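You operate a simulated robot arm through the tools that you are given. There is no shell and no other tool.

You run a simulated two-armed robot. Do the job below in one go: nothing can be reset, and whatever is moved stays where it is left.

TASK
Wind the purple leader in, catch it and cap the roll.
Fine: wind till the wheel stops; free the brake to wind, set it on hold again; yellow catch in, green cap on.

The check looks at the end state, three seconds after you hand in, the way a careful person would. Anything else that was tipped, shoved, dropped, spilled or broken makes it a failure. Lids that push on must go on centred and level and be pressed home; caps that screw on are set level and turned clockwise until they are tight.

THE ROBOT
Two 7-joint arms with two-finger parallel grippers on one trunk that stands fixed in place. Base frame: the origin is at the foot of the trunk, x ahead of it, y to its left, z up. Lengths are in mm, angles in degrees, forces in N, time in s.
The left shoulder is at [71, 156, 1155], the right one opposite. Each reaches about 1231 mm from its shoulder. Payload 3.91 kg a hand.
Tool frame (each hand has its own): the origin (TCP) lies between the finger pads and is the grasp point; the fingertips stand 30 mm ahead of it; z points along the fingers, y is the line along which they close. Largest opening 110 mm; finger width 20, thickness 10; the body of the gripper, 48 by 112 mm, starts 55 mm behind the TCP.
Orientation is told as [roll, pitch, yaw] about the base's x, y, z axes, in that order, counted from this pose: with the fingers straight down and closing along the base's y, the tool's x points along the base's -x, its y along +y and its z along -z.

THE INTERFACE
- The arms move only by the tool servo_tool. It takes "left_plan", "right_plan" or both (then of equal length, played together; a hand with none holds still); each is a list that holds one entry, the list of rows, each a list of 7 numbers: the shift along the tool's x, y, z in mm, then the turn, a rotation vector about the tool's x, y, z in degrees, then the finger opening in mm, from 0 to 110. In form: [[[tx, ty, tz, wx, wy, wz, gripper], ...]]. A call has 1 to 20 rows; each row shifts and turns the commanded pose from where the row before left it, along the tool's axes as they then stand. A row lasts 0.2 s, in which the tool goes at most 50 mm and 8.6 degrees; a call with a longer step from one row to the next is refused whole, and so is a gripper value outside its range. Where a pose cannot be reached the arm comes as near as it can. A force on the tool above 70 N (or 10 N above the force at the start of the call, whichever is more), or a blocked arm, ends the call early, and 0.2 s more pass. The fingers move at their own pace (about 108 mm/s each) and stop on an object; they squeeze with about 34 N. The grip force told is the motor's: it shows also when the fingers shut on nothing. Time passes only in rows, and 0.2 s behind the last, so rows that do not move let the fingers close. The reply holds the time, the measured pose of the TCP, the force on the tool along the base axes, the opening and the grip force, in the units named above and with some noise, with the torque about the TCP (base axes, N m) and any sound that the robot's microphone picked up.
- Cameras (640 x 400 px; columns grow to the right, rows downward): "scene" is now at [137.5, -35, 1402.9]; the picture's right is [-0.37, -0.93, -0.00], its down [-0.36, 0.15, -0.92] and it looks along [0.85, -0.34, -0.39] (base axes); focal length 341 px, centre (320, 200). "left" rides on the left gripper at [72, -17, -103] in its tool frame; the picture's right is [0.23, 0.97, 0.00], its down [-0.76, 0.18, -0.62] and it looks along [-0.61, 0.14, 0.78] (tool axes); focal length 222 px, centre (320, 200). "right" rides on the right gripper at [72, 17, -103] in its tool frame; the picture's right is [-0.23, 0.97, 0.00], its down [-0.76, -0.18, -0.62] and it looks along [-0.61, -0.14, 0.78] (tool axes); focal length 222 px, centre (320, 200). There is no depth. A picture from a camera that has moved, and an enlarged one, comes with that camera's place and axes in the base frame and with its lens.
- capture(camera): a new picture of that camera. It takes no simulated time.
- lift_body(by): slides the trunk up (or, below 0, down) by that many mm; the arms and the scene camera ride with it, the base frame stays. It gives what a move gives, with no picture.
- head_to(pan, tilt): turns the head with the scene camera to pan (to the left, within 86 degrees either way) and tilt (down, from -29 to 69), counted from straight ahead of the robot. It gives what a move gives.
- close_up(camera, box): a new picture of the part [left, top, right, bottom] of that camera's present view, enlarged. It takes no simulated time.
- hand_in(): hands the job in; it is judged then, once.

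Nothing tells you positions but the pictures and the camera data. Unless the task says otherwise, let go and move clear before handing in.

The tools are called after "Request:" by a JSON object that holds its "op" and its "data". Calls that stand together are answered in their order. servo_tool: Moves the arms, as the interface text tells. Its arguments: {"type":"object","properties":{"left_plan":{"type":"array"},"right_plan":{"type":"array"}},"required":[]} The other tools are called the same way: lift_body (by) moves the trunk up or down; head_to (pan, tilt) turns the head that bears the scene camera; capture (camera) takes a picture; close_up (camera, box) takes an enlarged picture of a part of a camera's view; hand_in () hands the job in.

At the start:

```text
clock: 0.0
left_tcp_pos: [830.5, -55.7, 1248.8]
left_tcp_rot: [0.0, 0.0, 0.0]
left_force: [0.0, -0.3, 0.5]
left_ft_torque: [0.01, 0.0, 0.0]
left_grip_width: 110.1
left_grip_force: 0.0
right_tcp_pos: [435.7, -525.4, 1277.1]
right_tcp_rot: [0.0, 0.0, 0.0]
right_force: [0.5, -0.2, 0.1]
right_ft_torque: [0.02, 0.01, 0.0]
right_grip_width: 109.8
right_grip_force: 0.1
trunk travel left (down, up): [-600.0, 340.0]
head pan, tilt (commanded): [-21.9, 22.8]
```

scene: 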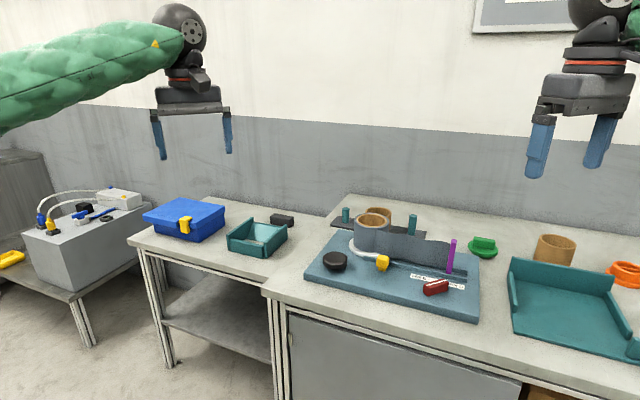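
right: 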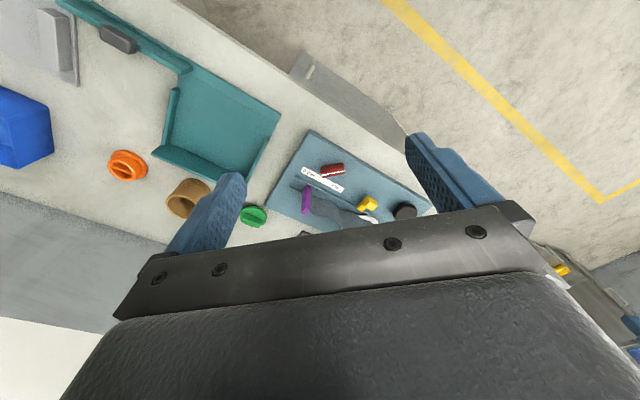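
left: 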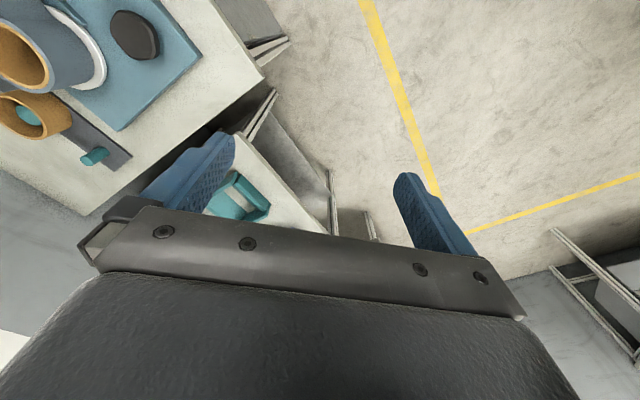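

I see a bench with a blue board carrying a roll (wound blue-grey sheet with purple leader), a black knob, a yellow catch, a red lever and a green cap beside it. I'll take enlarged pictures first to understand the mechanism.

Request:
{"op": "close_up", "data": {"camera": "scene", "box": [290, 190, 510, 328]}}

Request:
{"op": "close_up", "data": {"camera": "right", "box": [220, 110, 460, 260]}}

Request:
{"op": "close_up", "data": {"camera": "left", "box": [0, 0, 240, 150]}}

Request:
{"op": "close_up", "data": {"camera": "scene", "box": [440, 220, 640, 345]}}

```text
2.90 times, centred on (400, 259) of scene
camera zoom: at [137.5, -35.0, 1402.9], right [-0.37, -0.93, 0.0], down [-0.36, 0.15, -0.92], along [0.85, -0.34, -0.39], focal length 989 px, centre (88, 29)
```

zoom: 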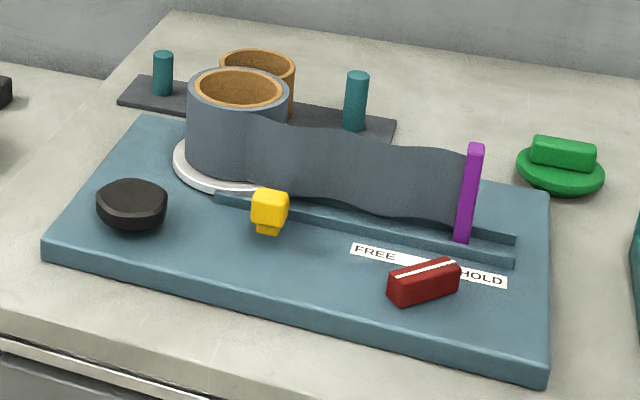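

```text
2.67 times, centred on (340, 185) of right
camera zoom: at [364.3, -508.1, 1382.5], right [0.23, 0.97, 0.0], down [0.76, -0.18, 0.62], along [0.61, -0.14, -0.78], focal length 592 px, centre (267, 240)
```

zoom: 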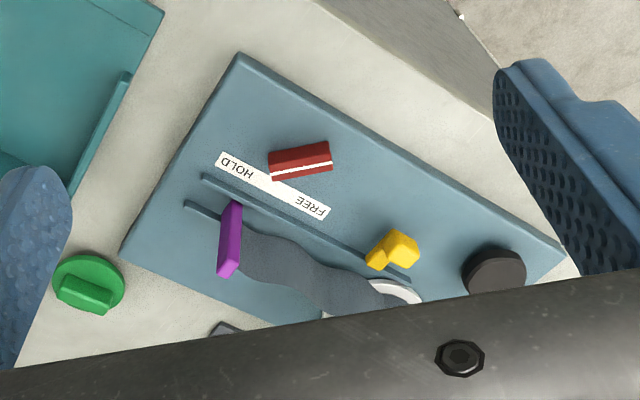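

```text
2.67 times, centred on (120, 75) of left
camera zoom: at [759.2, -73.0, 1352.8], right [-0.23, 0.97, 0.0], down [0.76, 0.18, 0.62], along [0.61, 0.14, -0.78], focal length 592 px, centre (853, 533)
```

zoom: 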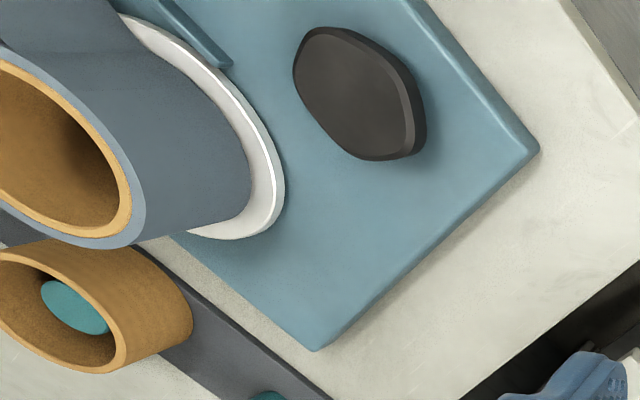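

```text
3.20 times, centred on (540, 282) of scene
camera zoom: at [137.5, -35.0, 1402.9], right [-0.37, -0.93, 0.0], down [-0.36, 0.15, -0.92], along [0.85, -0.34, -0.39], focal length 1092 px, centre (-384, -64)
```

zoom: 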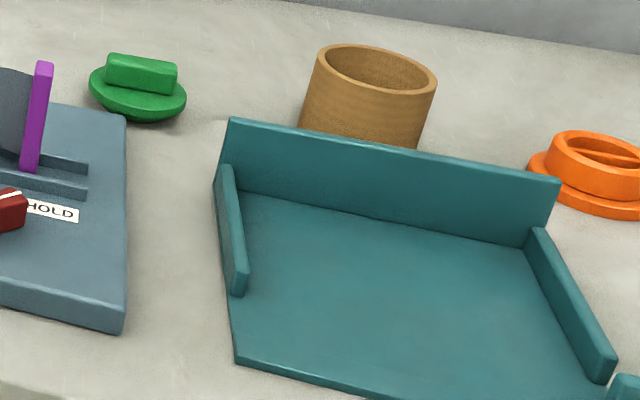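

The board lies turned roughly 45° on the bench, with its top near z≈880. I'll point the head at its centre for a better scene view.

Request:
{"op": "head_to", "data": {"pan": -36, "tilt": 36}}

Request:
{"op": "capture", "data": {"camera": "scene"}}

```text
clock: 0.8
left_tcp_pos: [829.8, -54.7, 1248.6]
left_tcp_rot: [0.0, 0.0, 0.0]
left_force: [-0.7, -0.6, -0.1]
left_ft_torque: [0.01, 0.02, 0.0]
left_grip_width: 109.9
left_grip_force: 0.1
right_tcp_pos: [434.5, -527.3, 1279.4]
right_tcp_rot: [-0.1, 0.0, 0.1]
right_force: [0.1, -0.1, 0.5]
right_ft_torque: [0.02, -0.02, -0.01]
right_grip_width: 110.0
right_grip_force: 0.1
trunk travel left (down, up): [-600.0, 340.0]
head pan, tilt (commanded): [-36.0, 36.0]
```

```text
taken
camera scene: at [122.4, -51.7, 1382.1], right [-0.59, -0.81, 0.0], down [-0.48, 0.34, -0.81], along [0.65, -0.48, -0.59], focal length 341 px, centre (320, 200)
```

scene: 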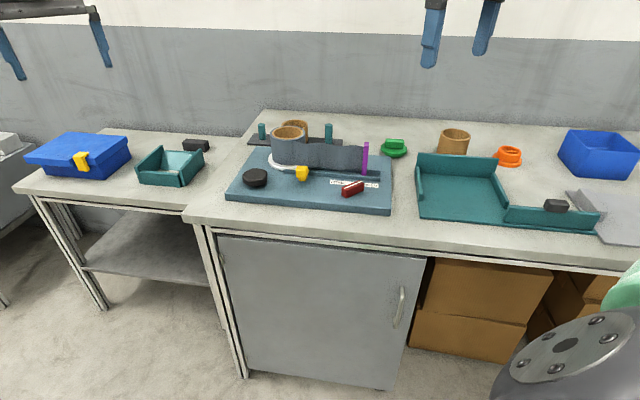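

The board now sits mid-picture. I'll enlarge its parts to understand the wheel, catch, lever and cap.

Request:
{"op": "close_up", "data": {"camera": "scene", "box": [216, 105, 424, 235]}}

Request:
{"op": "close_up", "data": {"camera": "scene", "box": [230, 115, 326, 175]}}

Request:
{"op": "close_up", "data": {"camera": "scene", "box": [320, 130, 416, 190]}}

Request:
{"op": "close_up", "data": {"camera": "scene", "box": [230, 150, 326, 210]}}

Request:
{"op": "close_up", "data": {"camera": "scene", "box": [430, 120, 640, 250]}}

```text
3.08 times, centred on (320, 170) of scene
camera zoom: at [122.4, -51.7, 1382.1], right [-0.59, -0.81, 0.0], down [-0.48, 0.34, -0.81], along [0.65, -0.48, -0.59], focal length 1050 px, centre (320, 292)
```

zoom: 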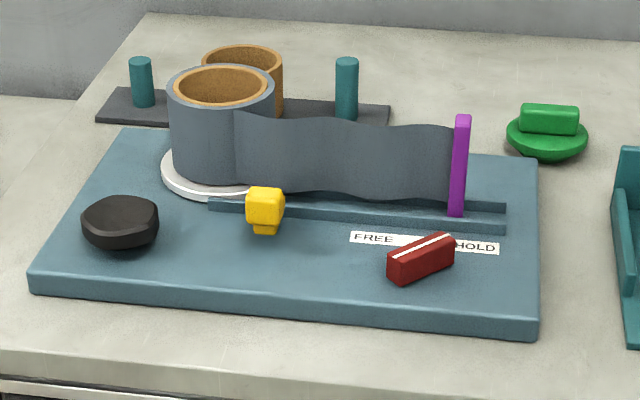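

```text
6.67 times, centred on (278, 145) of scene
camera zoom: at [122.4, -51.7, 1382.1], right [-0.59, -0.81, 0.0], down [-0.48, 0.34, -0.81], along [0.65, -0.48, -0.59], focal length 2275 px, centre (600, 567)
```

zoom: 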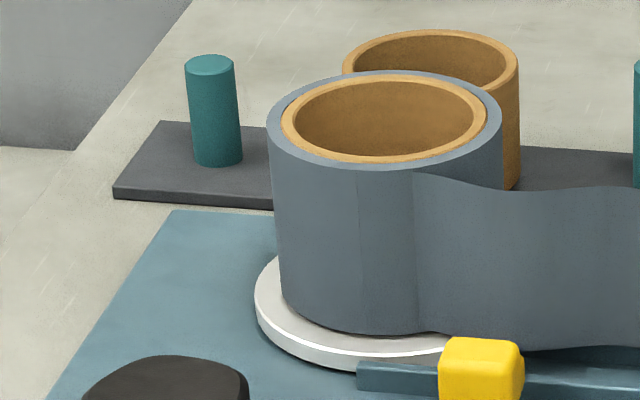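

```text
6.67 times, centred on (368, 160) of scene
camera zoom: at [122.4, -51.7, 1382.1], right [-0.59, -0.81, 0.0], down [-0.48, 0.34, -0.81], along [0.65, -0.48, -0.59], focal length 2275 px, centre (0, 467)
```

zoom: 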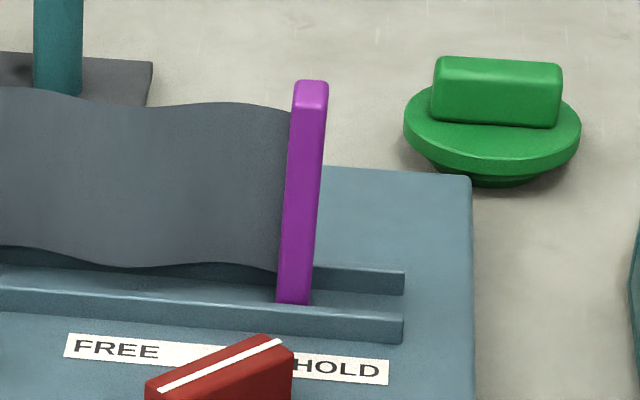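

```text
6.67 times, centred on (278, 180) of scene
camera zoom: at [122.4, -51.7, 1382.1], right [-0.59, -0.81, 0.0], down [-0.48, 0.34, -0.81], along [0.65, -0.48, -0.59], focal length 2275 px, centre (600, 333)
```

zoom: 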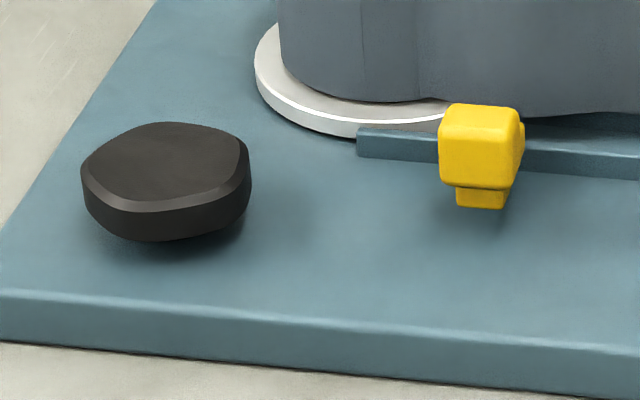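

```text
3.05 times, centred on (535, 185) of scene
camera zoom: at [122.4, -51.7, 1382.1], right [-0.59, -0.81, 0.0], down [-0.48, 0.34, -0.81], along [0.65, -0.48, -0.59], focal length 1040 px, centre (-335, 246)
```

zoom: 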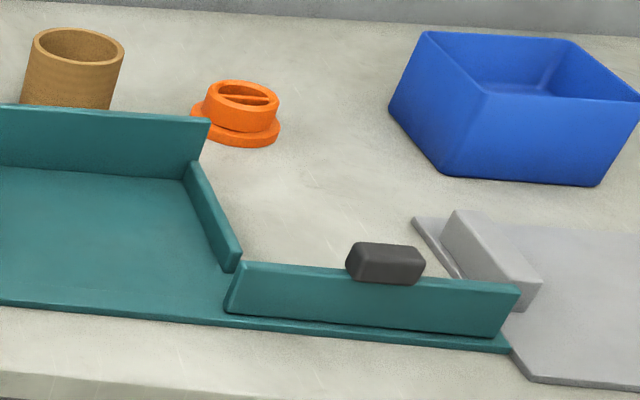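

The black knob (the wheel) is at about (842, −362, top 909); the brake lever stands on HOLD, the catch is near the roll, and the green cap lies plug-down behind the board. I'll bring the left hand over the board to look more closely from above.

Request:
{"op": "servo_tool", "data": {"left_plan": [[[4, -37, 12, 0, 0, 0, 110], [4, -37, 12, 0, 0, 0, 110], [4, -37, 12, 0, 0, 0, 110], [4, -37, 12, 0, 0, 0, 110], [4, -37, 12, 0, 0, 0, 110], [4, -37, 12, 0, 0, 0, 110], [4, -37, 12, 0, 0, 0, 110], [4, -37, 12, 0, 0, 0, 110]]]}}

Request:
{"op": "capture", "data": {"camera": "left"}}

Request:
{"op": "capture", "data": {"camera": "scene"}}

```text
clock: 2.6
left_tcp_pos: [798.6, -352.1, 1154.7]
left_tcp_rot: [0.1, 0.0, 0.1]
left_force: [-0.3, 0.1, -0.8]
left_ft_torque: [-0.04, 0.02, 0.0]
left_grip_width: 109.9
left_grip_force: 0.0
right_tcp_pos: [436.1, -526.9, 1277.9]
right_tcp_rot: [0.1, 0.0, 0.2]
right_force: [0.7, -0.6, 0.5]
right_ft_torque: [0.02, 0.01, -0.01]
right_grip_width: 109.7
right_grip_force: 0.1
trunk travel left (down, up): [-600.0, 340.0]
head pan, tilt (commanded): [-36.0, 36.0]
```

```text
taken
camera left: at [727.6, -370.2, 1258.3], right [-0.23, 0.97, 0.0], down [0.76, 0.18, 0.62], along [0.61, 0.14, -0.78], focal length 222 px, centre (320, 200)
```

left: 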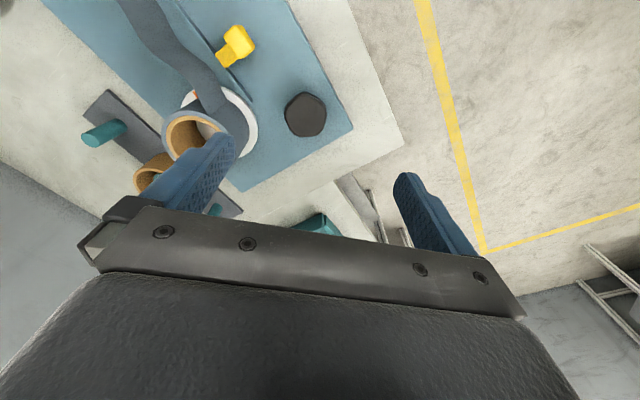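

```text
taken
camera scene: at [122.3, -53.6, 1382.0], right [-0.59, -0.81, 0.0], down [-0.48, 0.35, -0.81], along [0.65, -0.47, -0.59], focal length 341 px, centre (320, 200)
```

scene: 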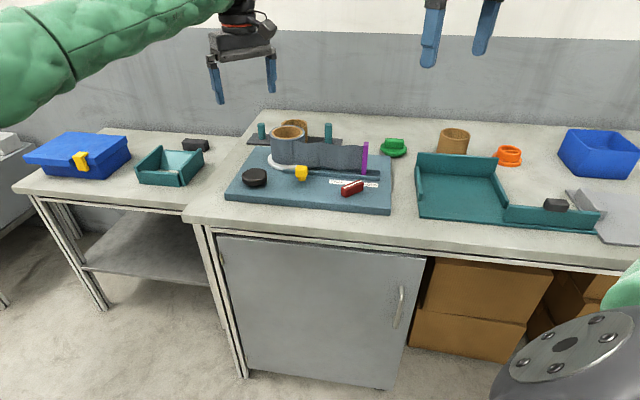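

The left hand camera now sees the roll, the knob and the catch. I'll enlarge that region.

Request:
{"op": "close_up", "data": {"camera": "left", "box": [80, 0, 400, 200]}}

Request:
{"op": "close_up", "data": {"camera": "left", "box": [140, 0, 268, 80]}}

Request:
{"op": "close_up", "data": {"camera": "left", "box": [140, 70, 348, 200]}}

```text
2.00 times, centred on (240, 100) of left
camera zoom: at [727.6, -370.2, 1258.3], right [-0.23, 0.97, 0.0], down [0.76, 0.18, 0.62], along [0.61, 0.14, -0.78], focal length 444 px, centre (480, 400)
```

zoom: 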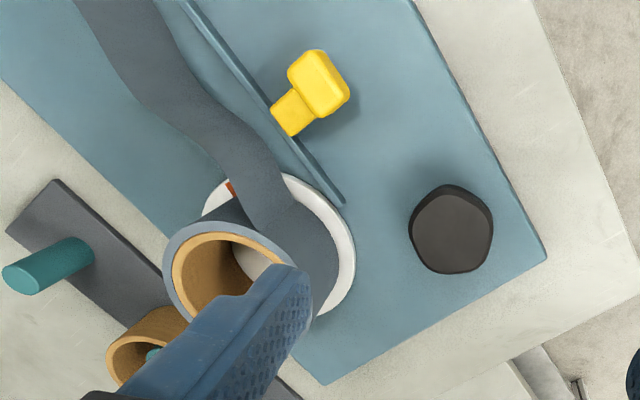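

```text
5.00 times, centred on (204, 40) of left
camera zoom: at [727.6, -370.2, 1258.3], right [-0.23, 0.97, 0.0], down [0.76, 0.18, 0.62], along [0.61, 0.14, -0.78], focal length 1111 px, centre (900, 1000)
```

zoom: 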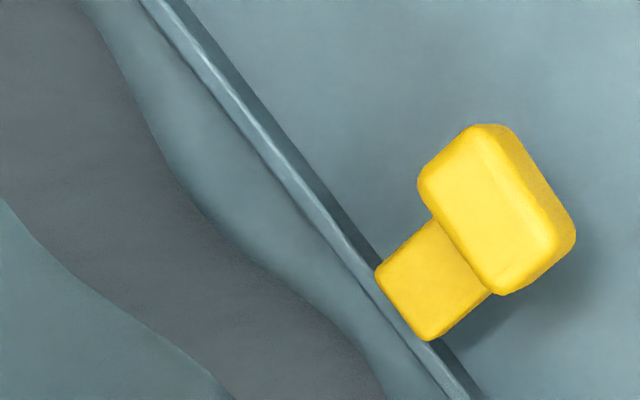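

```text
3.08 times, centred on (244, 135) of left
camera zoom: at [727.6, -370.2, 1258.3], right [-0.23, 0.97, 0.0], down [0.76, 0.18, 0.62], along [0.61, 0.14, -0.78], focal length 684 px, centre (554, 400)
```

zoom: 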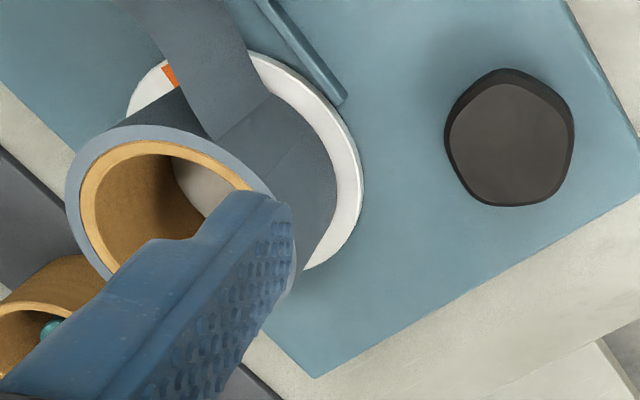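

The wheel is a rounded five-sided knob, and the film joins the roll on the near side, so the roll must turn clockwise from above to wind in. Next I check the lever from the right hand camera.

Request:
{"op": "close_up", "data": {"camera": "right", "box": [270, 120, 398, 200]}}

Request:
{"op": "close_up", "data": {"camera": "scene", "box": [320, 165, 400, 215]}}

```text
5.00 times, centred on (334, 160) of right
camera zoom: at [364.6, -509.8, 1381.7], right [0.23, 0.97, 0.0], down [0.76, -0.18, 0.62], along [0.61, -0.14, -0.78], focal length 1111 px, centre (250, 400)
```

zoom: 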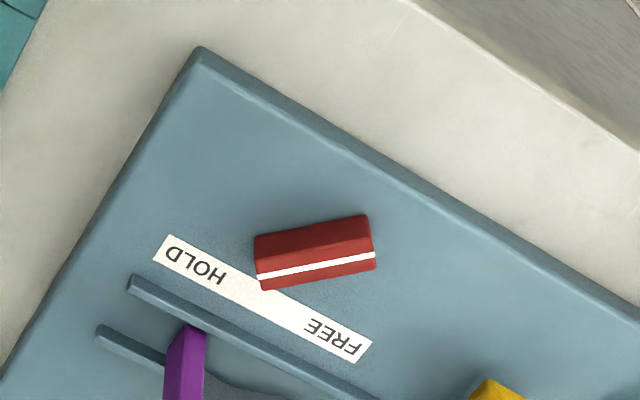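

```text
8.00 times, centred on (360, 190) of scene
camera zoom: at [122.3, -53.6, 1382.0], right [-0.59, -0.81, 0.0], down [-0.48, 0.35, -0.81], along [0.65, -0.47, -0.59], focal length 2730 px, centre (0, 280)
```

zoom: 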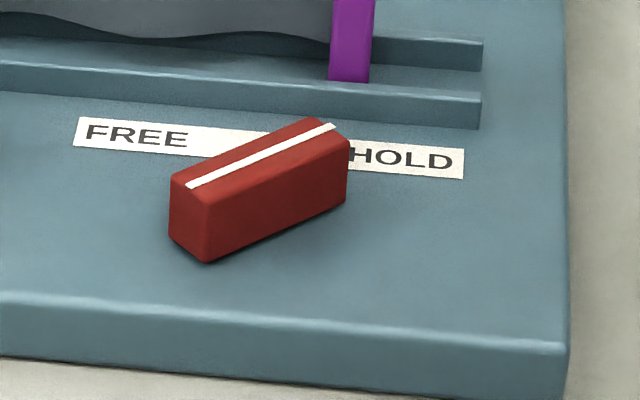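

The brake is a bar knob of about 60 mm turning about its centre near (657, −543), top ≈908, now along base y (HOLD); FREE means a quarter turn counter-clockwise to base +x. I'll first turn the right hand to yaw −90 so that it can grip across the bar.

Request:
{"op": "servo_tool", "data": {"right_plan": [[[0, 0, 0, 0, 0, 8.2, 110], [0, 0, 0, 0, 0, 8.2, 110], [0, 0, 0, 0, 0, 8.2, 110], [0, 0, 0, 0, 0, 8.2, 110], [0, 0, 0, 0, 0, 8.2, 110], [0, 0, 0, 0, 0, 8.2, 110], [0, 0, 0, 0, 0, 8.2, 110], [0, 0, 0, 0, 0, 8.2, 110], [0, 0, 0, 0, 0, 8.2, 110], [0, 0, 0, 0, 0, 8.2, 110], [0, 0, 0, 0, 0, 8.0, 80]]]}}

Request:
{"op": "capture", "data": {"camera": "right"}}

```text
clock: 5.0
left_tcp_pos: [798.0, -351.3, 1155.6]
left_tcp_rot: [-0.1, -0.1, 0.0]
left_force: [0.1, 0.0, 0.8]
left_ft_torque: [0.0, 0.02, 0.04]
left_grip_width: 110.1
left_grip_force: 0.0
right_tcp_pos: [434.8, -525.1, 1279.7]
right_tcp_rot: [0.0, 0.1, -90.0]
right_force: [0.5, -0.1, -0.7]
right_ft_torque: [-0.01, -0.02, -0.04]
right_grip_width: 80.3
right_grip_force: 0.0
trunk travel left (down, up): [-600.0, 340.0]
head pan, tilt (commanded): [-36.0, 36.0]
```

```text
taken
camera right: at [453.1, -452.0, 1382.6], right [0.97, -0.23, 0.0], down [-0.18, -0.76, 0.62], along [-0.14, -0.61, -0.78], focal length 222 px, centre (320, 200)
```

right: 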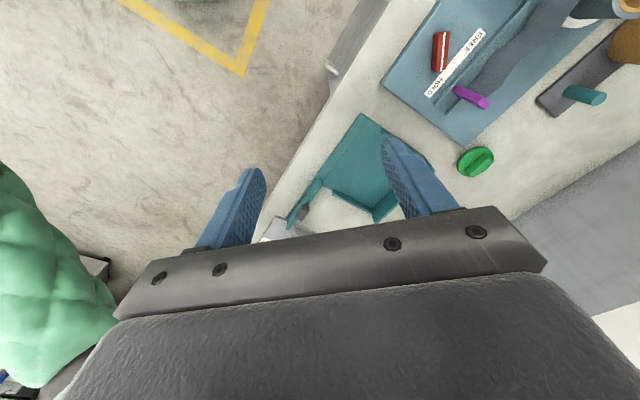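

Yaw −90 works. Now I carry the right hand to above the lever and look again.

Request:
{"op": "servo_tool", "data": {"right_plan": [[[-2, 24.7, 28, 0, 0, 0, 80], [-2, 24.7, 28, 0, 0, 0, 80], [-2, 24.7, 28, 0, 0, 0, 80], [-2, 24.7, 28, 0, 0, 0, 80], [-2, 24.7, 28, 0, 0, 0, 80], [-2, 24.7, 28, 0, 0, 0, 80], [-2, 24.7, 28, 0, 0, 0, 80], [-2, 24.7, 28, 0, 0, 0, 70], [-2, 24.7, 28, 0, 0, 0, 60]]]}}

Request:
{"op": "capture", "data": {"camera": "right"}}

Request:
{"op": "close_up", "data": {"camera": "right", "box": [200, 60, 440, 210]}}

Request:
{"op": "close_up", "data": {"camera": "scene", "box": [216, 75, 456, 225]}}

```text
clock: 7.0
left_tcp_pos: [801.0, -351.6, 1154.1]
left_tcp_rot: [0.0, 0.1, 0.0]
left_force: [0.8, 0.6, 0.2]
left_ft_torque: [0.01, -0.01, -0.03]
left_grip_width: 109.7
left_grip_force: 0.1
right_tcp_pos: [658.0, -546.6, 1023.6]
right_tcp_rot: [-0.1, 0.1, -89.9]
right_force: [-0.3, -0.2, 1.3]
right_ft_torque: [0.0, 0.03, 0.01]
right_grip_width: 60.1
right_grip_force: 0.1
trunk travel left (down, up): [-600.0, 340.0]
head pan, tilt (commanded): [-36.0, 36.0]
```

```text
taken
camera right: at [676.4, -472.1, 1127.0], right [0.97, -0.23, 0.0], down [-0.18, -0.76, 0.62], along [-0.14, -0.61, -0.78], focal length 222 px, centre (320, 200)
```

right: 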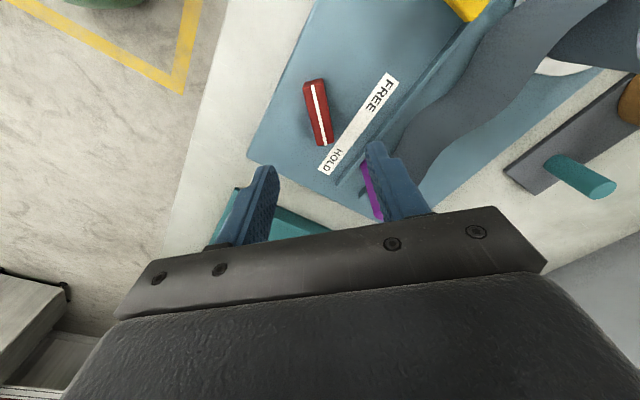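

```text
2.67 times, centred on (320, 135) of right
camera zoom: at [676.4, -472.1, 1127.0], right [0.97, -0.23, 0.0], down [-0.18, -0.76, 0.62], along [-0.14, -0.61, -0.78], focal length 592 px, centre (320, 373)
```

zoom: 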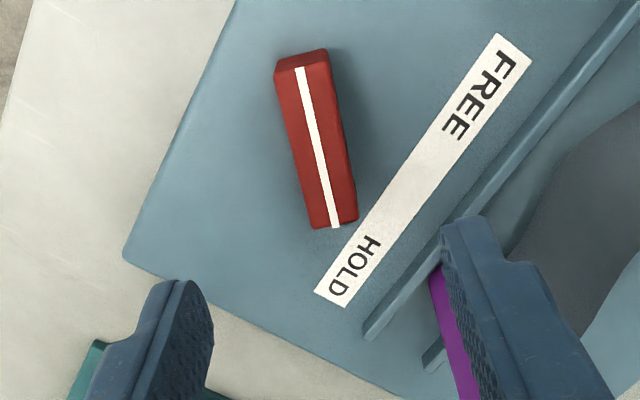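

```text
2.67 times, centred on (336, 150) of scene
camera zoom: at [123.9, -51.9, 1381.8], right [-0.59, -0.81, 0.0], down [-0.48, 0.35, -0.81], along [0.65, -0.48, -0.59], focal length 910 px, centre (277, 333)
```

zoom: 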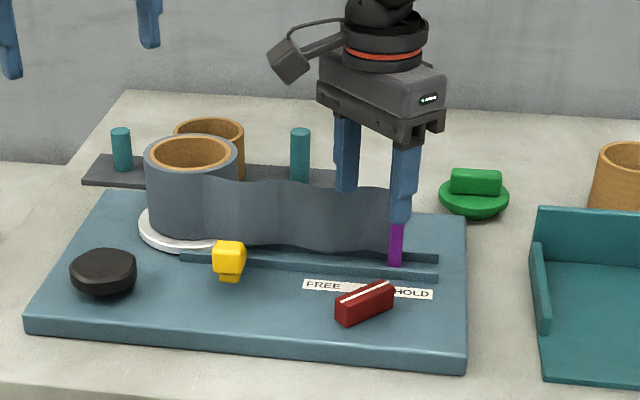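

The lever's centre checks out at about (659, −544), lying along base y. I lower the open fingers astride it.

Request:
{"op": "servo_tool", "data": {"right_plan": [[[0, 0.4, 30, 0, 0, 0, 50], [0, 0.4, 30, 0, 0, 0, 50], [0, 0.4, 25, 0, 0, 0, 50], [0, 0, 20, 0, 0, 0, 50]]]}}

Request:
{"op": "close_up", "data": {"camera": "right", "box": [200, 60, 440, 210]}}

Request:
{"op": "close_up", "data": {"camera": "scene", "box": [280, 100, 440, 200]}}

```text
clock: 8.0
left_tcp_pos: [798.6, -352.2, 1154.4]
left_tcp_rot: [0.0, 0.1, -0.1]
left_force: [0.7, 0.4, 0.3]
left_ft_torque: [0.01, -0.03, 0.01]
left_grip_width: 110.0
left_grip_force: 0.0
right_tcp_pos: [658.4, -544.8, 920.2]
right_tcp_rot: [-0.1, 0.0, -90.0]
right_force: [0.7, -0.2, -0.3]
right_ft_torque: [-0.01, 0.02, -0.02]
right_grip_width: 50.2
right_grip_force: 0.1
trunk travel left (down, up): [-600.0, 340.0]
head pan, tilt (commanded): [-36.0, 36.0]
```

```text
2.67 times, centred on (320, 135) of right
camera zoom: at [677.3, -471.5, 1023.9], right [0.97, -0.23, 0.0], down [-0.18, -0.76, 0.62], along [-0.14, -0.61, -0.78], focal length 592 px, centre (320, 373)
```

zoom: 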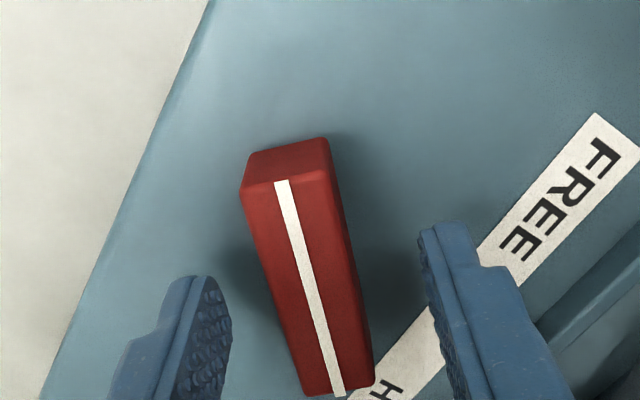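

```text
4.00 times, centred on (360, 150) of scene
camera zoom: at [123.2, -52.2, 1382.0], right [-0.59, -0.81, 0.0], down [-0.48, 0.35, -0.81], along [0.65, -0.48, -0.59], focal length 1365 px, centre (160, 400)
```

zoom: 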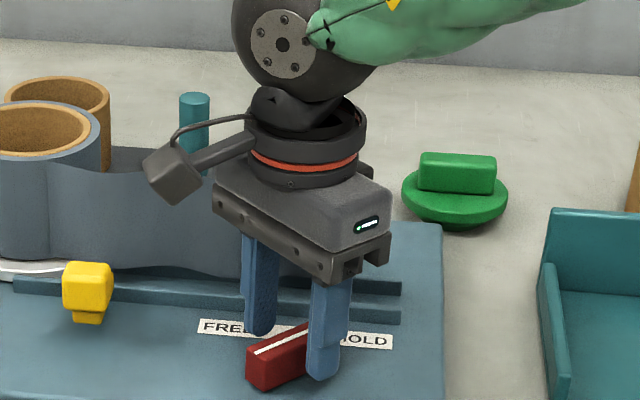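

The fingers straddle the lever with the centre within 2 mm. I shift 2 mm, go down 3 mm, and close.

Request:
{"op": "servo_tool", "data": {"right_plan": [[[2, -0.5, 3, 0, 0, 0, 50], [0, 0, 0, 0, 0, 0, 30], [0, 0, 0, 0, 0, 0, 10], [0, 0, 0, 0, 0, 0, 10], [0, 0, 0, 0, 0, 0, 10]]]}}

Request:
{"op": "close_up", "data": {"camera": "right", "box": [200, 60, 440, 210]}}

```text
clock: 9.2
left_tcp_pos: [798.1, -350.4, 1155.1]
left_tcp_rot: [0.1, 0.0, 0.0]
left_force: [0.3, 1.0, -0.3]
left_ft_torque: [-0.02, 0.02, 0.03]
left_grip_width: 110.2
left_grip_force: 0.0
right_tcp_pos: [659.3, -542.4, 917.4]
right_tcp_rot: [-0.1, 0.0, -90.1]
right_force: [-11.4, 1.9, -2.2]
right_ft_torque: [0.03, 0.15, -0.03]
right_grip_width: 15.6
right_grip_force: 45.0
trunk travel left (down, up): [-600.0, 340.0]
head pan, tilt (commanded): [-36.0, 36.0]
```

```text
2.67 times, centred on (320, 135) of right
camera zoom: at [676.1, -468.8, 1021.3], right [0.97, -0.23, 0.0], down [-0.18, -0.76, 0.62], along [-0.14, -0.61, -0.78], focal length 592 px, centre (320, 373)
```

zoom: 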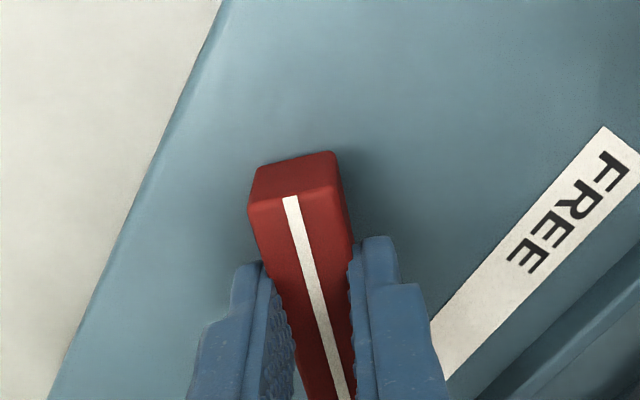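

I have the lever gripped (15.6 mm). Now I turn it counter-clockwise toward FREE, in stages.

Request:
{"op": "servo_tool", "data": {"right_plan": [[[0, -0.5, 0, 0, 0, -5, 10], [0, 0, 0, 0, 0, -7.5, 10], [0, 0, 0, 0, 0, -7.5, 10], [0, 0, 0, 0, 0, -7.5, 10]]]}}

Request:
{"op": "close_up", "data": {"camera": "right", "box": [200, 60, 440, 210]}}

```text
clock: 10.2
left_tcp_pos: [798.7, -352.7, 1154.4]
left_tcp_rot: [0.1, 0.0, 0.0]
left_force: [0.5, 0.9, 0.1]
left_ft_torque: [0.0, 0.02, 0.0]
left_grip_width: 110.2
left_grip_force: 0.0
right_tcp_pos: [657.2, -542.1, 916.9]
right_tcp_rot: [-0.1, 0.1, -62.4]
right_force: [-16.8, -0.2, -13.8]
right_ft_torque: [-0.89, -0.26, -0.01]
right_grip_width: 15.8
right_grip_force: 45.2
trunk travel left (down, up): [-600.0, 340.0]
head pan, tilt (commanded): [-36.0, 36.0]
```

```text
2.67 times, centred on (320, 135) of right
camera zoom: at [639.6, -469.5, 1021.3], right [0.97, 0.25, 0.0], down [0.2, -0.76, 0.62], along [0.15, -0.6, -0.78], focal length 592 px, centre (320, 373)
```

zoom: 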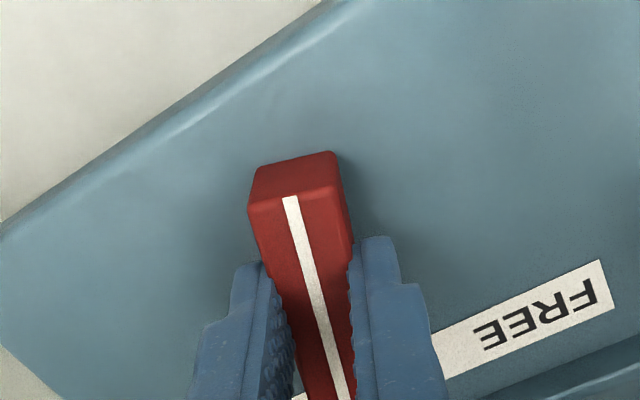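

The lever turns with the hand. I continue the rest of the quarter turn with a slight relief shift.

Request:
{"op": "servo_tool", "data": {"right_plan": [[[0.4, -0.8, 0.5, 0, 0, -7.5, 10], [0, 0, 0, 0, 0, -7.5, 10], [0, 0, 0, 0, 0, -7.5, 10], [0, 0, 0, 0, 0, -7.5, 10], [0, 0, 0, 0, 0, -7.5, 10]]]}}

Request:
{"op": "close_up", "data": {"camera": "right", "box": [200, 60, 440, 210]}}

```text
clock: 11.4
left_tcp_pos: [798.3, -354.9, 1154.5]
left_tcp_rot: [0.2, 0.0, 0.0]
left_force: [-0.2, -0.2, 0.1]
left_ft_torque: [-0.01, 0.03, -0.05]
left_grip_width: 110.2
left_grip_force: 0.1
right_tcp_pos: [655.7, -543.2, 917.3]
right_tcp_rot: [0.0, 0.1, -24.9]
right_force: [-18.5, -11.7, -11.0]
right_ft_torque: [0.19, 1.41, -0.04]
right_grip_width: 15.9
right_grip_force: 44.9
trunk travel left (down, up): [-600.0, 340.0]
head pan, tilt (commanded): [-36.0, 36.0]
```

```text
2.67 times, centred on (320, 135) of right
camera zoom: at [598.4, -496.8, 1021.4], right [0.62, 0.79, 0.0], down [0.62, -0.48, 0.62], along [0.49, -0.38, -0.78], focal length 592 px, centre (320, 373)
```

zoom: 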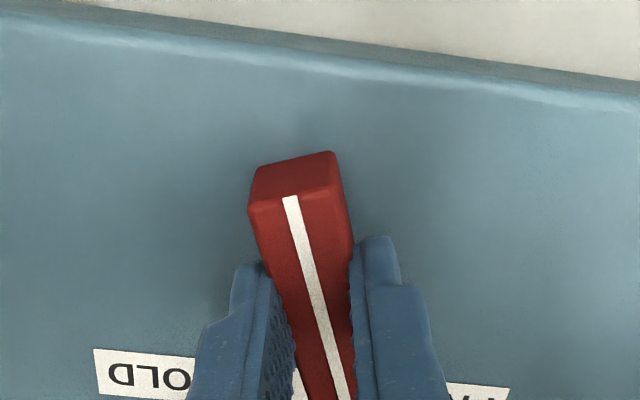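

About 25° remain. I finish the turn to FREE, relieving the side load.

Request:
{"op": "servo_tool", "data": {"right_plan": [[[0.6, -0.9, 0, 0, 0, -7, 10], [0, 0, 0, 0, 0, -7, 10], [0, 0, 0, 0, 0, -6, 10], [0, 0, 0, 0, 0, -4, 10]]]}}

Request:
{"op": "close_up", "data": {"camera": "right", "box": [200, 60, 440, 210]}}

```text
clock: 12.4
left_tcp_pos: [797.2, -354.1, 1154.6]
left_tcp_rot: [0.1, 0.1, 0.1]
left_force: [0.0, -0.3, 0.7]
left_ft_torque: [-0.02, -0.03, -0.01]
left_grip_width: 110.1
left_grip_force: 0.1
right_tcp_pos: [655.8, -544.4, 918.0]
right_tcp_rot: [0.0, 0.0, -1.0]
right_force: [-16.4, -21.4, -7.4]
right_ft_torque: [-0.59, 1.25, -0.06]
right_grip_width: 15.7
right_grip_force: 45.0
trunk travel left (down, up): [-600.0, 340.0]
head pan, tilt (commanded): [-36.0, 36.0]
```

```text
2.67 times, centred on (320, 135) of right
camera zoom: at [584.6, -525.5, 1021.4], right [0.24, 0.97, 0.0], down [0.76, -0.19, 0.62], along [0.6, -0.15, -0.78], focal length 592 px, centre (320, 373)
```

zoom: 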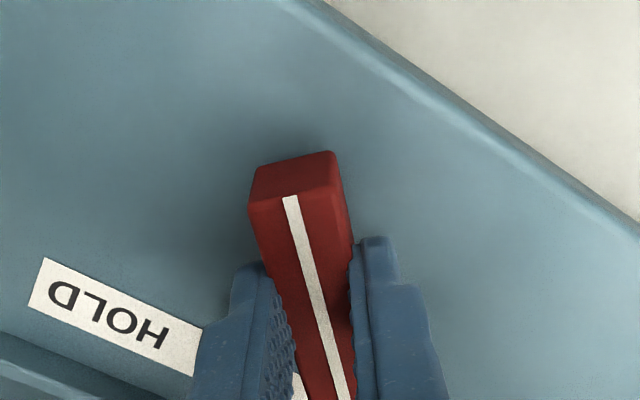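

The bar now points along +x at FREE. I nudge a few degrees further to feel for a stop.

Request:
{"op": "servo_tool", "data": {"right_plan": [[[0.5, -0.7, 0, 0, 0, -2, 10], [0, 0, 0, 0, 0, -2, 10], [0, 0, 0, 0, 0, -2, 10]]]}}

```text
clock: 13.2
left_tcp_pos: [797.8, -352.3, 1154.5]
left_tcp_rot: [0.1, 0.0, 0.0]
left_force: [0.8, 0.3, 0.3]
left_ft_torque: [-0.03, -0.01, 0.0]
left_grip_width: 110.2
left_grip_force: 0.1
right_tcp_pos: [655.8, -545.2, 917.9]
right_tcp_rot: [0.1, -0.1, 5.0]
right_force: [-7.7, -19.7, -9.1]
right_ft_torque: [-0.69, 0.12, -1.23]
right_grip_width: 17.2
right_grip_force: 44.4
trunk travel left (down, up): [-600.0, 340.0]
head pan, tilt (commanded): [-36.0, 36.0]
```

The stop is met at about yaw 0–2, so the brake is fully at FREE. I back off, open and raise the right hand.

Request:
{"op": "servo_tool", "data": {"right_plan": [[[0, 0, 0, 0, 0, 3.5, 10], [0, 0, 0, 0, 0, 0, 40], [0, 0, 0, 0, 0, 0, 50], [0, 0, -15, 0, 0, 0, 50], [0, 0, -35, 0, 0, 0, 50], [0, 0, -40, 0, 0, 0, 50], [0, 0, -40, 0, 0, 0, 50]]]}}

Request:
{"op": "close_up", "data": {"camera": "right", "box": [200, 60, 440, 210]}}

Request:
{"op": "close_up", "data": {"camera": "scene", "box": [216, 90, 456, 240]}}

```text
clock: 14.8
left_tcp_pos: [798.0, -350.0, 1154.8]
left_tcp_rot: [0.0, -0.1, 0.0]
left_force: [-1.1, 0.1, -0.2]
left_ft_torque: [-0.02, 0.02, -0.05]
left_grip_width: 110.0
left_grip_force: 0.0
right_tcp_pos: [654.5, -541.0, 1050.4]
right_tcp_rot: [0.1, 0.0, 1.4]
right_force: [0.2, -0.7, 0.3]
right_ft_torque: [-0.01, -0.01, 0.02]
right_grip_width: 50.1
right_grip_force: 0.1
trunk travel left (down, up): [-600.0, 340.0]
head pan, tilt (commanded): [-36.0, 36.0]
```

```text
2.67 times, centred on (320, 135) of right
camera zoom: at [583.7, -526.7, 1154.0], right [0.2, 0.98, 0.0], down [0.77, -0.16, 0.62], along [0.61, -0.13, -0.78], focal length 592 px, centre (320, 373)
```

zoom: 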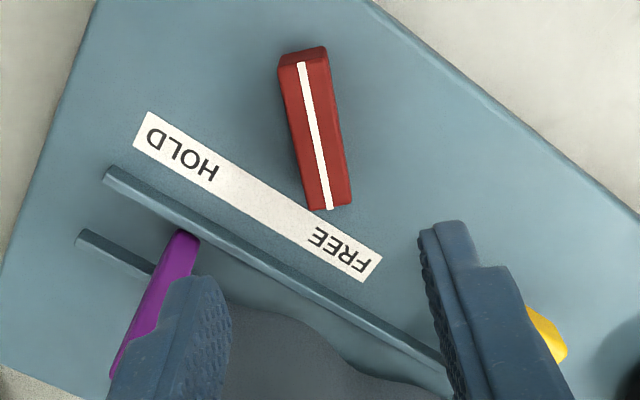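

```text
2.67 times, centred on (336, 165) of scene
camera zoom: at [121.7, -51.3, 1382.1], right [-0.59, -0.81, 0.0], down [-0.48, 0.35, -0.81], along [0.65, -0.48, -0.59], focal length 910 px, centre (277, 293)
```

zoom: 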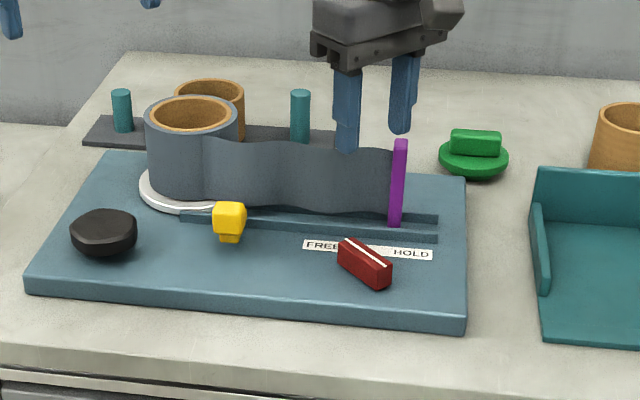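

The lever clearly points at FREE. I draw the right hand back out of the way and examine the wheel's shape for the left hand.

Request:
{"op": "servo_tool", "data": {"right_plan": [[[30, -20, -20, 0, 0, 0, 50], [30, -20, -20, 0, 0, 0, 50], [30, -20, -20, 0, 0, 0, 50]]]}}

Request:
{"op": "close_up", "data": {"camera": "left", "box": [260, 70, 356, 130]}}

Request:
{"op": "close_up", "data": {"camera": "scene", "box": [230, 155, 278, 185]}}

```text
clock: 15.6
left_tcp_pos: [797.5, -351.9, 1155.3]
left_tcp_rot: [0.0, 0.0, 0.1]
left_force: [0.8, -0.6, 0.3]
left_ft_torque: [0.03, -0.03, 0.02]
left_grip_width: 110.3
left_grip_force: 0.1
right_tcp_pos: [565.9, -608.3, 1108.2]
right_tcp_rot: [0.1, 0.0, 1.5]
right_force: [0.0, 0.3, -1.3]
right_ft_torque: [0.03, -0.02, -0.02]
right_grip_width: 50.4
right_grip_force: 0.0
trunk travel left (down, up): [-600.0, 340.0]
head pan, tilt (commanded): [-36.0, 36.0]
```

```text
6.67 times, centred on (308, 100) of left
camera zoom: at [726.5, -370.5, 1258.8], right [-0.23, 0.97, 0.0], down [0.76, 0.18, 0.62], along [0.61, 0.14, -0.78], focal length 1481 px, centre (400, 867)
```

zoom: 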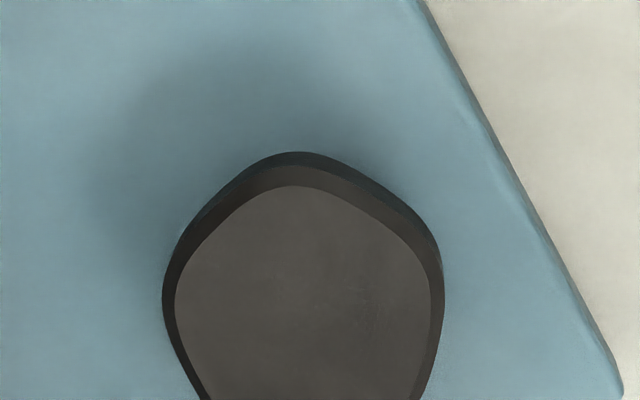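

```text
13.33 times, centred on (254, 170) of scene
camera zoom: at [121.8, -53.8, 1382.2], right [-0.59, -0.81, 0.0], down [-0.48, 0.35, -0.81], along [0.66, -0.47, -0.59], focal length 4550 px, centre (1200, 600)
```

zoom: 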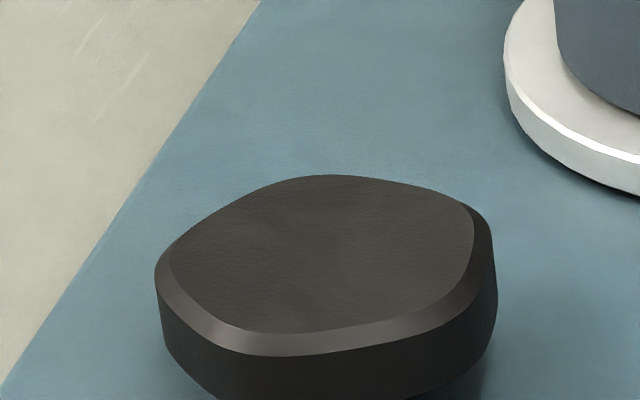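

I need the whole wheel outline, so I take a slightly wider enlargement.

Request:
{"op": "close_up", "data": {"camera": "left", "box": [256, 80, 352, 140]}}

Request:
{"op": "close_up", "data": {"camera": "scene", "box": [222, 155, 286, 195]}}

```text
6.67 times, centred on (304, 110) of left
camera zoom: at [726.5, -370.5, 1258.8], right [-0.23, 0.97, 0.0], down [0.76, 0.18, 0.62], along [0.61, 0.14, -0.78], focal length 1481 px, centre (427, 800)
```

zoom: 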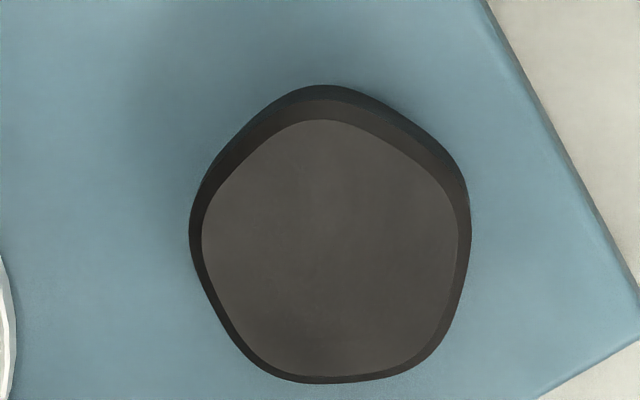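

```text
10.00 times, centred on (254, 175) of scene
camera zoom: at [121.8, -53.8, 1382.2], right [-0.59, -0.81, 0.0], down [-0.48, 0.35, -0.81], along [0.66, -0.47, -0.59], focal length 3412 px, centre (980, 450)
```

zoom: 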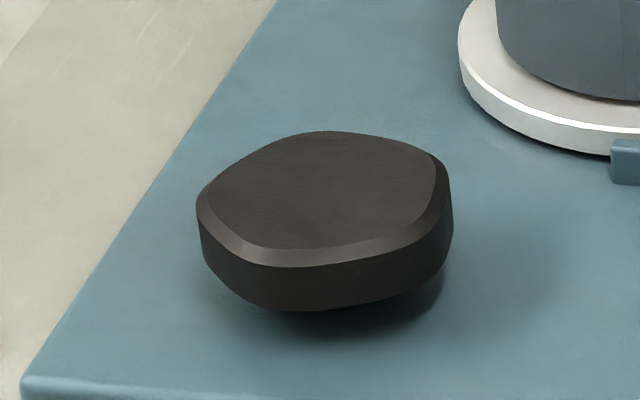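

The wheel's centre is about (844, −364.5), roughly 62 mm across, with a flat facing +y and a corner facing −y, so yaw 0 suits the left hand. I descend to just above it and look.

Request:
{"op": "servo_tool", "data": {"left_plan": [[[-9.2, -2.5, 38, 0, 0, 0, 110], [-9.2, -2.5, 38, 0, 0, 0, 110], [-9.2, -2.5, 38, 0, 0, 0, 110], [-9.2, -2.5, 38, 0, 0, 0, 105], [-9.2, -2.5, 38, 0, 0, 0, 100]]]}}

Request:
{"op": "close_up", "data": {"camera": "left", "box": [160, 0, 480, 200]}}

Request:
{"op": "close_up", "data": {"camera": "scene", "box": [200, 100, 360, 200]}}

```text
clock: 16.8
left_tcp_pos: [844.5, -366.3, 962.7]
left_tcp_rot: [0.1, 0.0, 0.0]
left_force: [0.7, -0.2, 0.1]
left_ft_torque: [0.0, 0.01, 0.0]
left_grip_width: 100.3
left_grip_force: 0.1
right_tcp_pos: [566.0, -605.3, 1108.4]
right_tcp_rot: [0.1, 0.1, 1.5]
right_force: [0.6, 0.1, -0.9]
right_ft_torque: [0.02, 0.0, -0.02]
right_grip_width: 50.2
right_grip_force: 0.0
trunk travel left (down, up): [-600.0, 340.0]
head pan, tilt (commanded): [-36.0, 36.0]
```

```text
2.00 times, centred on (320, 100) of left
camera zoom: at [772.3, -383.3, 1066.4], right [-0.23, 0.97, 0.0], down [0.76, 0.18, 0.62], along [0.61, 0.14, -0.78], focal length 444 px, centre (320, 400)
```

zoom: 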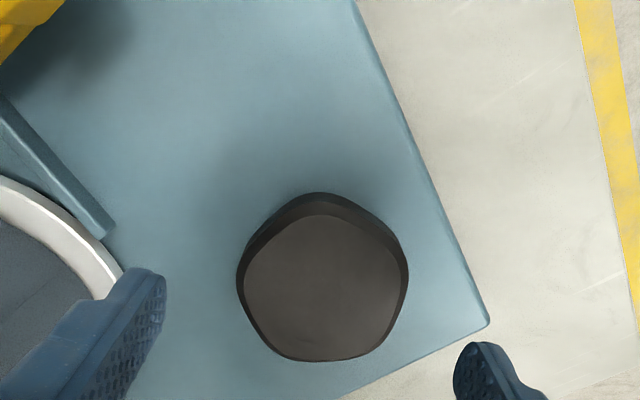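

```text
4.00 times, centred on (280, 150) of scene
camera zoom: at [123.2, -52.0, 1382.1], right [-0.59, -0.81, 0.0], down [-0.48, 0.35, -0.81], along [0.65, -0.48, -0.59], focal length 1365 px, centre (480, 400)
```

zoom: 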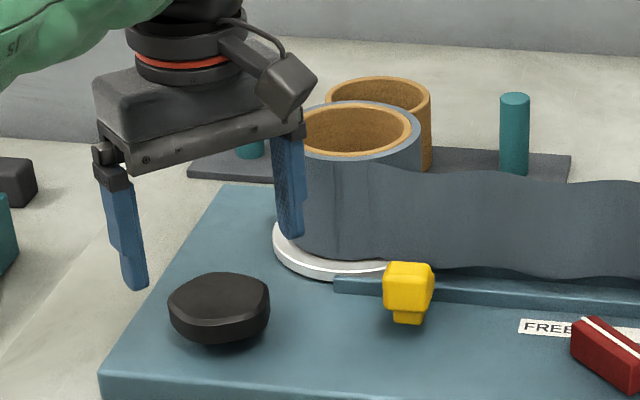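

The wheel centre is about 2.5 mm behind the hand in x. I correct, lower astride the wheel, and close on it.

Request:
{"op": "servo_tool", "data": {"left_plan": [[[2.4, 0, 0, 0, 0, 0, 88], [0, 0, 15, 0, 0, 0, 88], [0, 0, 15, 0, 0, 0, 88], [0, 0, 13, 0, 0, 0, 88], [0, 0, 0, 0, 0, 0, 70], [0, 0, 0, 0, 0, 0, 50], [0, 0, 0, 0, 0, 0, 50], [0, 0, 0, 0, 0, 0, 50]]]}}

Request:
{"op": "close_up", "data": {"camera": "left", "box": [160, 0, 480, 200]}}

Request:
{"op": "close_up", "data": {"camera": "scene", "box": [200, 100, 360, 200]}}

```text
clock: 18.6
left_tcp_pos: [842.4, -364.2, 918.8]
left_tcp_rot: [0.1, 0.0, 0.0]
left_force: [1.0, 1.1, -2.5]
left_ft_torque: [-0.64, -0.68, 0.01]
left_grip_width: 65.0
left_grip_force: 44.5
right_tcp_pos: [566.0, -606.0, 1108.6]
right_tcp_rot: [0.0, 0.0, 1.5]
right_force: [-1.2, 0.0, 0.7]
right_ft_torque: [-0.02, 0.02, -0.03]
right_grip_width: 50.0
right_grip_force: 0.0
trunk travel left (down, up): [-600.0, 340.0]
head pan, tilt (commanded): [-36.0, 36.0]
```

```text
2.00 times, centred on (320, 100) of left
camera zoom: at [771.2, -381.8, 1023.5], right [-0.23, 0.97, 0.0], down [0.76, 0.18, 0.62], along [0.61, 0.14, -0.78], focal length 444 px, centre (320, 400)
```

zoom: 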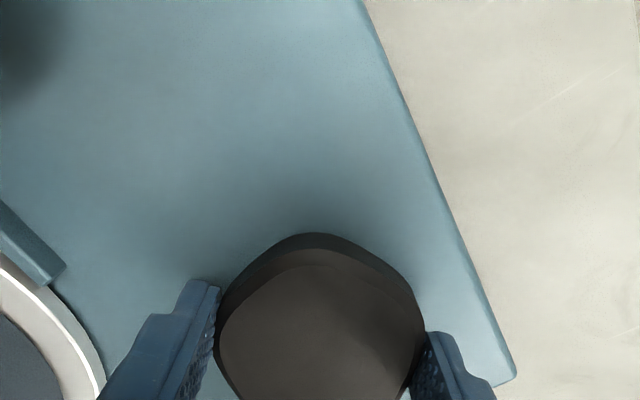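

```text
4.00 times, centred on (280, 150) of scene
camera zoom: at [122.6, -51.9, 1382.0], right [-0.59, -0.81, 0.0], down [-0.48, 0.35, -0.81], along [0.65, -0.48, -0.59], focal length 1365 px, centre (480, 400)
```

zoom: 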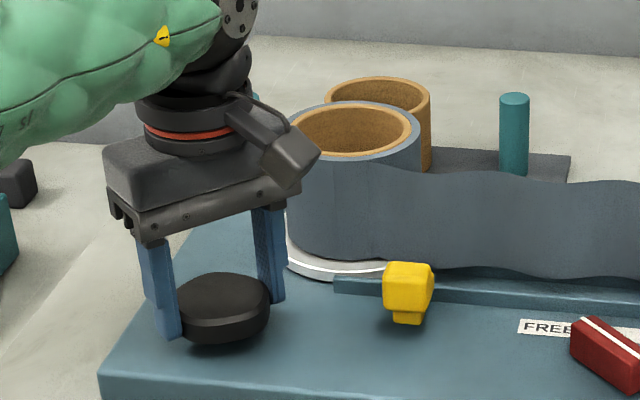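

I have the wheel (65 mm). I try a small clockwise turn of 16° and compare the pictures to learn which way winds in.

Request:
{"op": "servo_tool", "data": {"left_plan": [[[0, 0, 0, 0, 0, 4, 50], [0, 0, 0, 0, 0, 4, 50], [0, 0, 0, 0, 0, 4, 50], [0, 0, 0, 0, 0, 4, 50]]]}}

Request:
{"op": "close_up", "data": {"camera": "scene", "box": [216, 90, 456, 240]}}

Request:
{"op": "close_up", "data": {"camera": "scene", "box": [200, 100, 360, 200]}}

```text
clock: 19.6
left_tcp_pos: [842.8, -363.7, 919.7]
left_tcp_rot: [0.0, 0.1, -16.0]
left_force: [4.6, 3.9, 2.9]
left_ft_torque: [0.2, 0.82, -0.01]
left_grip_width: 64.9
left_grip_force: 44.7
right_tcp_pos: [566.2, -605.0, 1108.7]
right_tcp_rot: [0.0, 0.0, 1.5]
right_force: [0.8, -0.4, 0.3]
right_ft_torque: [0.0, 0.01, -0.01]
right_grip_width: 49.9
right_grip_force: 0.1
trunk travel left (down, up): [-600.0, 340.0]
head pan, tilt (commanded): [-36.0, 36.0]
```

```text
2.67 times, centred on (336, 165) of scene
camera zoom: at [122.6, -51.6, 1382.1], right [-0.59, -0.81, 0.0], down [-0.48, 0.35, -0.81], along [0.65, -0.48, -0.59], focal length 910 px, centre (277, 293)
```

zoom: 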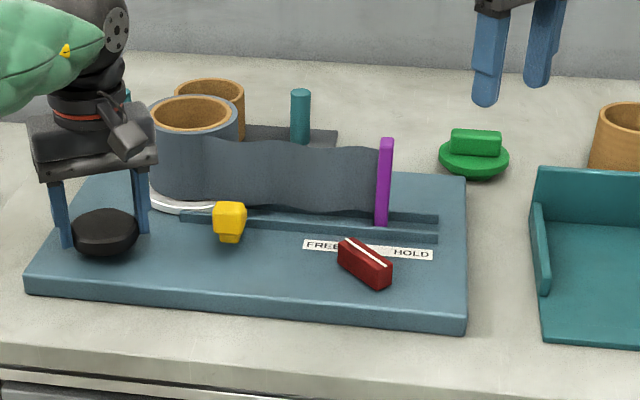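

```text
4.00 times, centred on (280, 150) of scene
camera zoom: at [122.6, -51.6, 1382.1], right [-0.59, -0.81, 0.0], down [-0.48, 0.35, -0.81], along [0.65, -0.48, -0.59], focal length 1365 px, centre (480, 400)
```

zoom: 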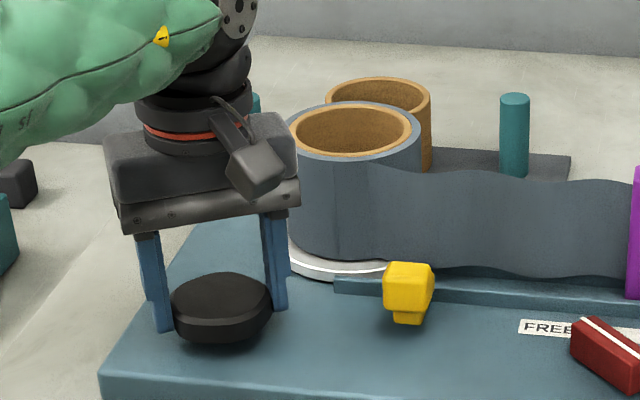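

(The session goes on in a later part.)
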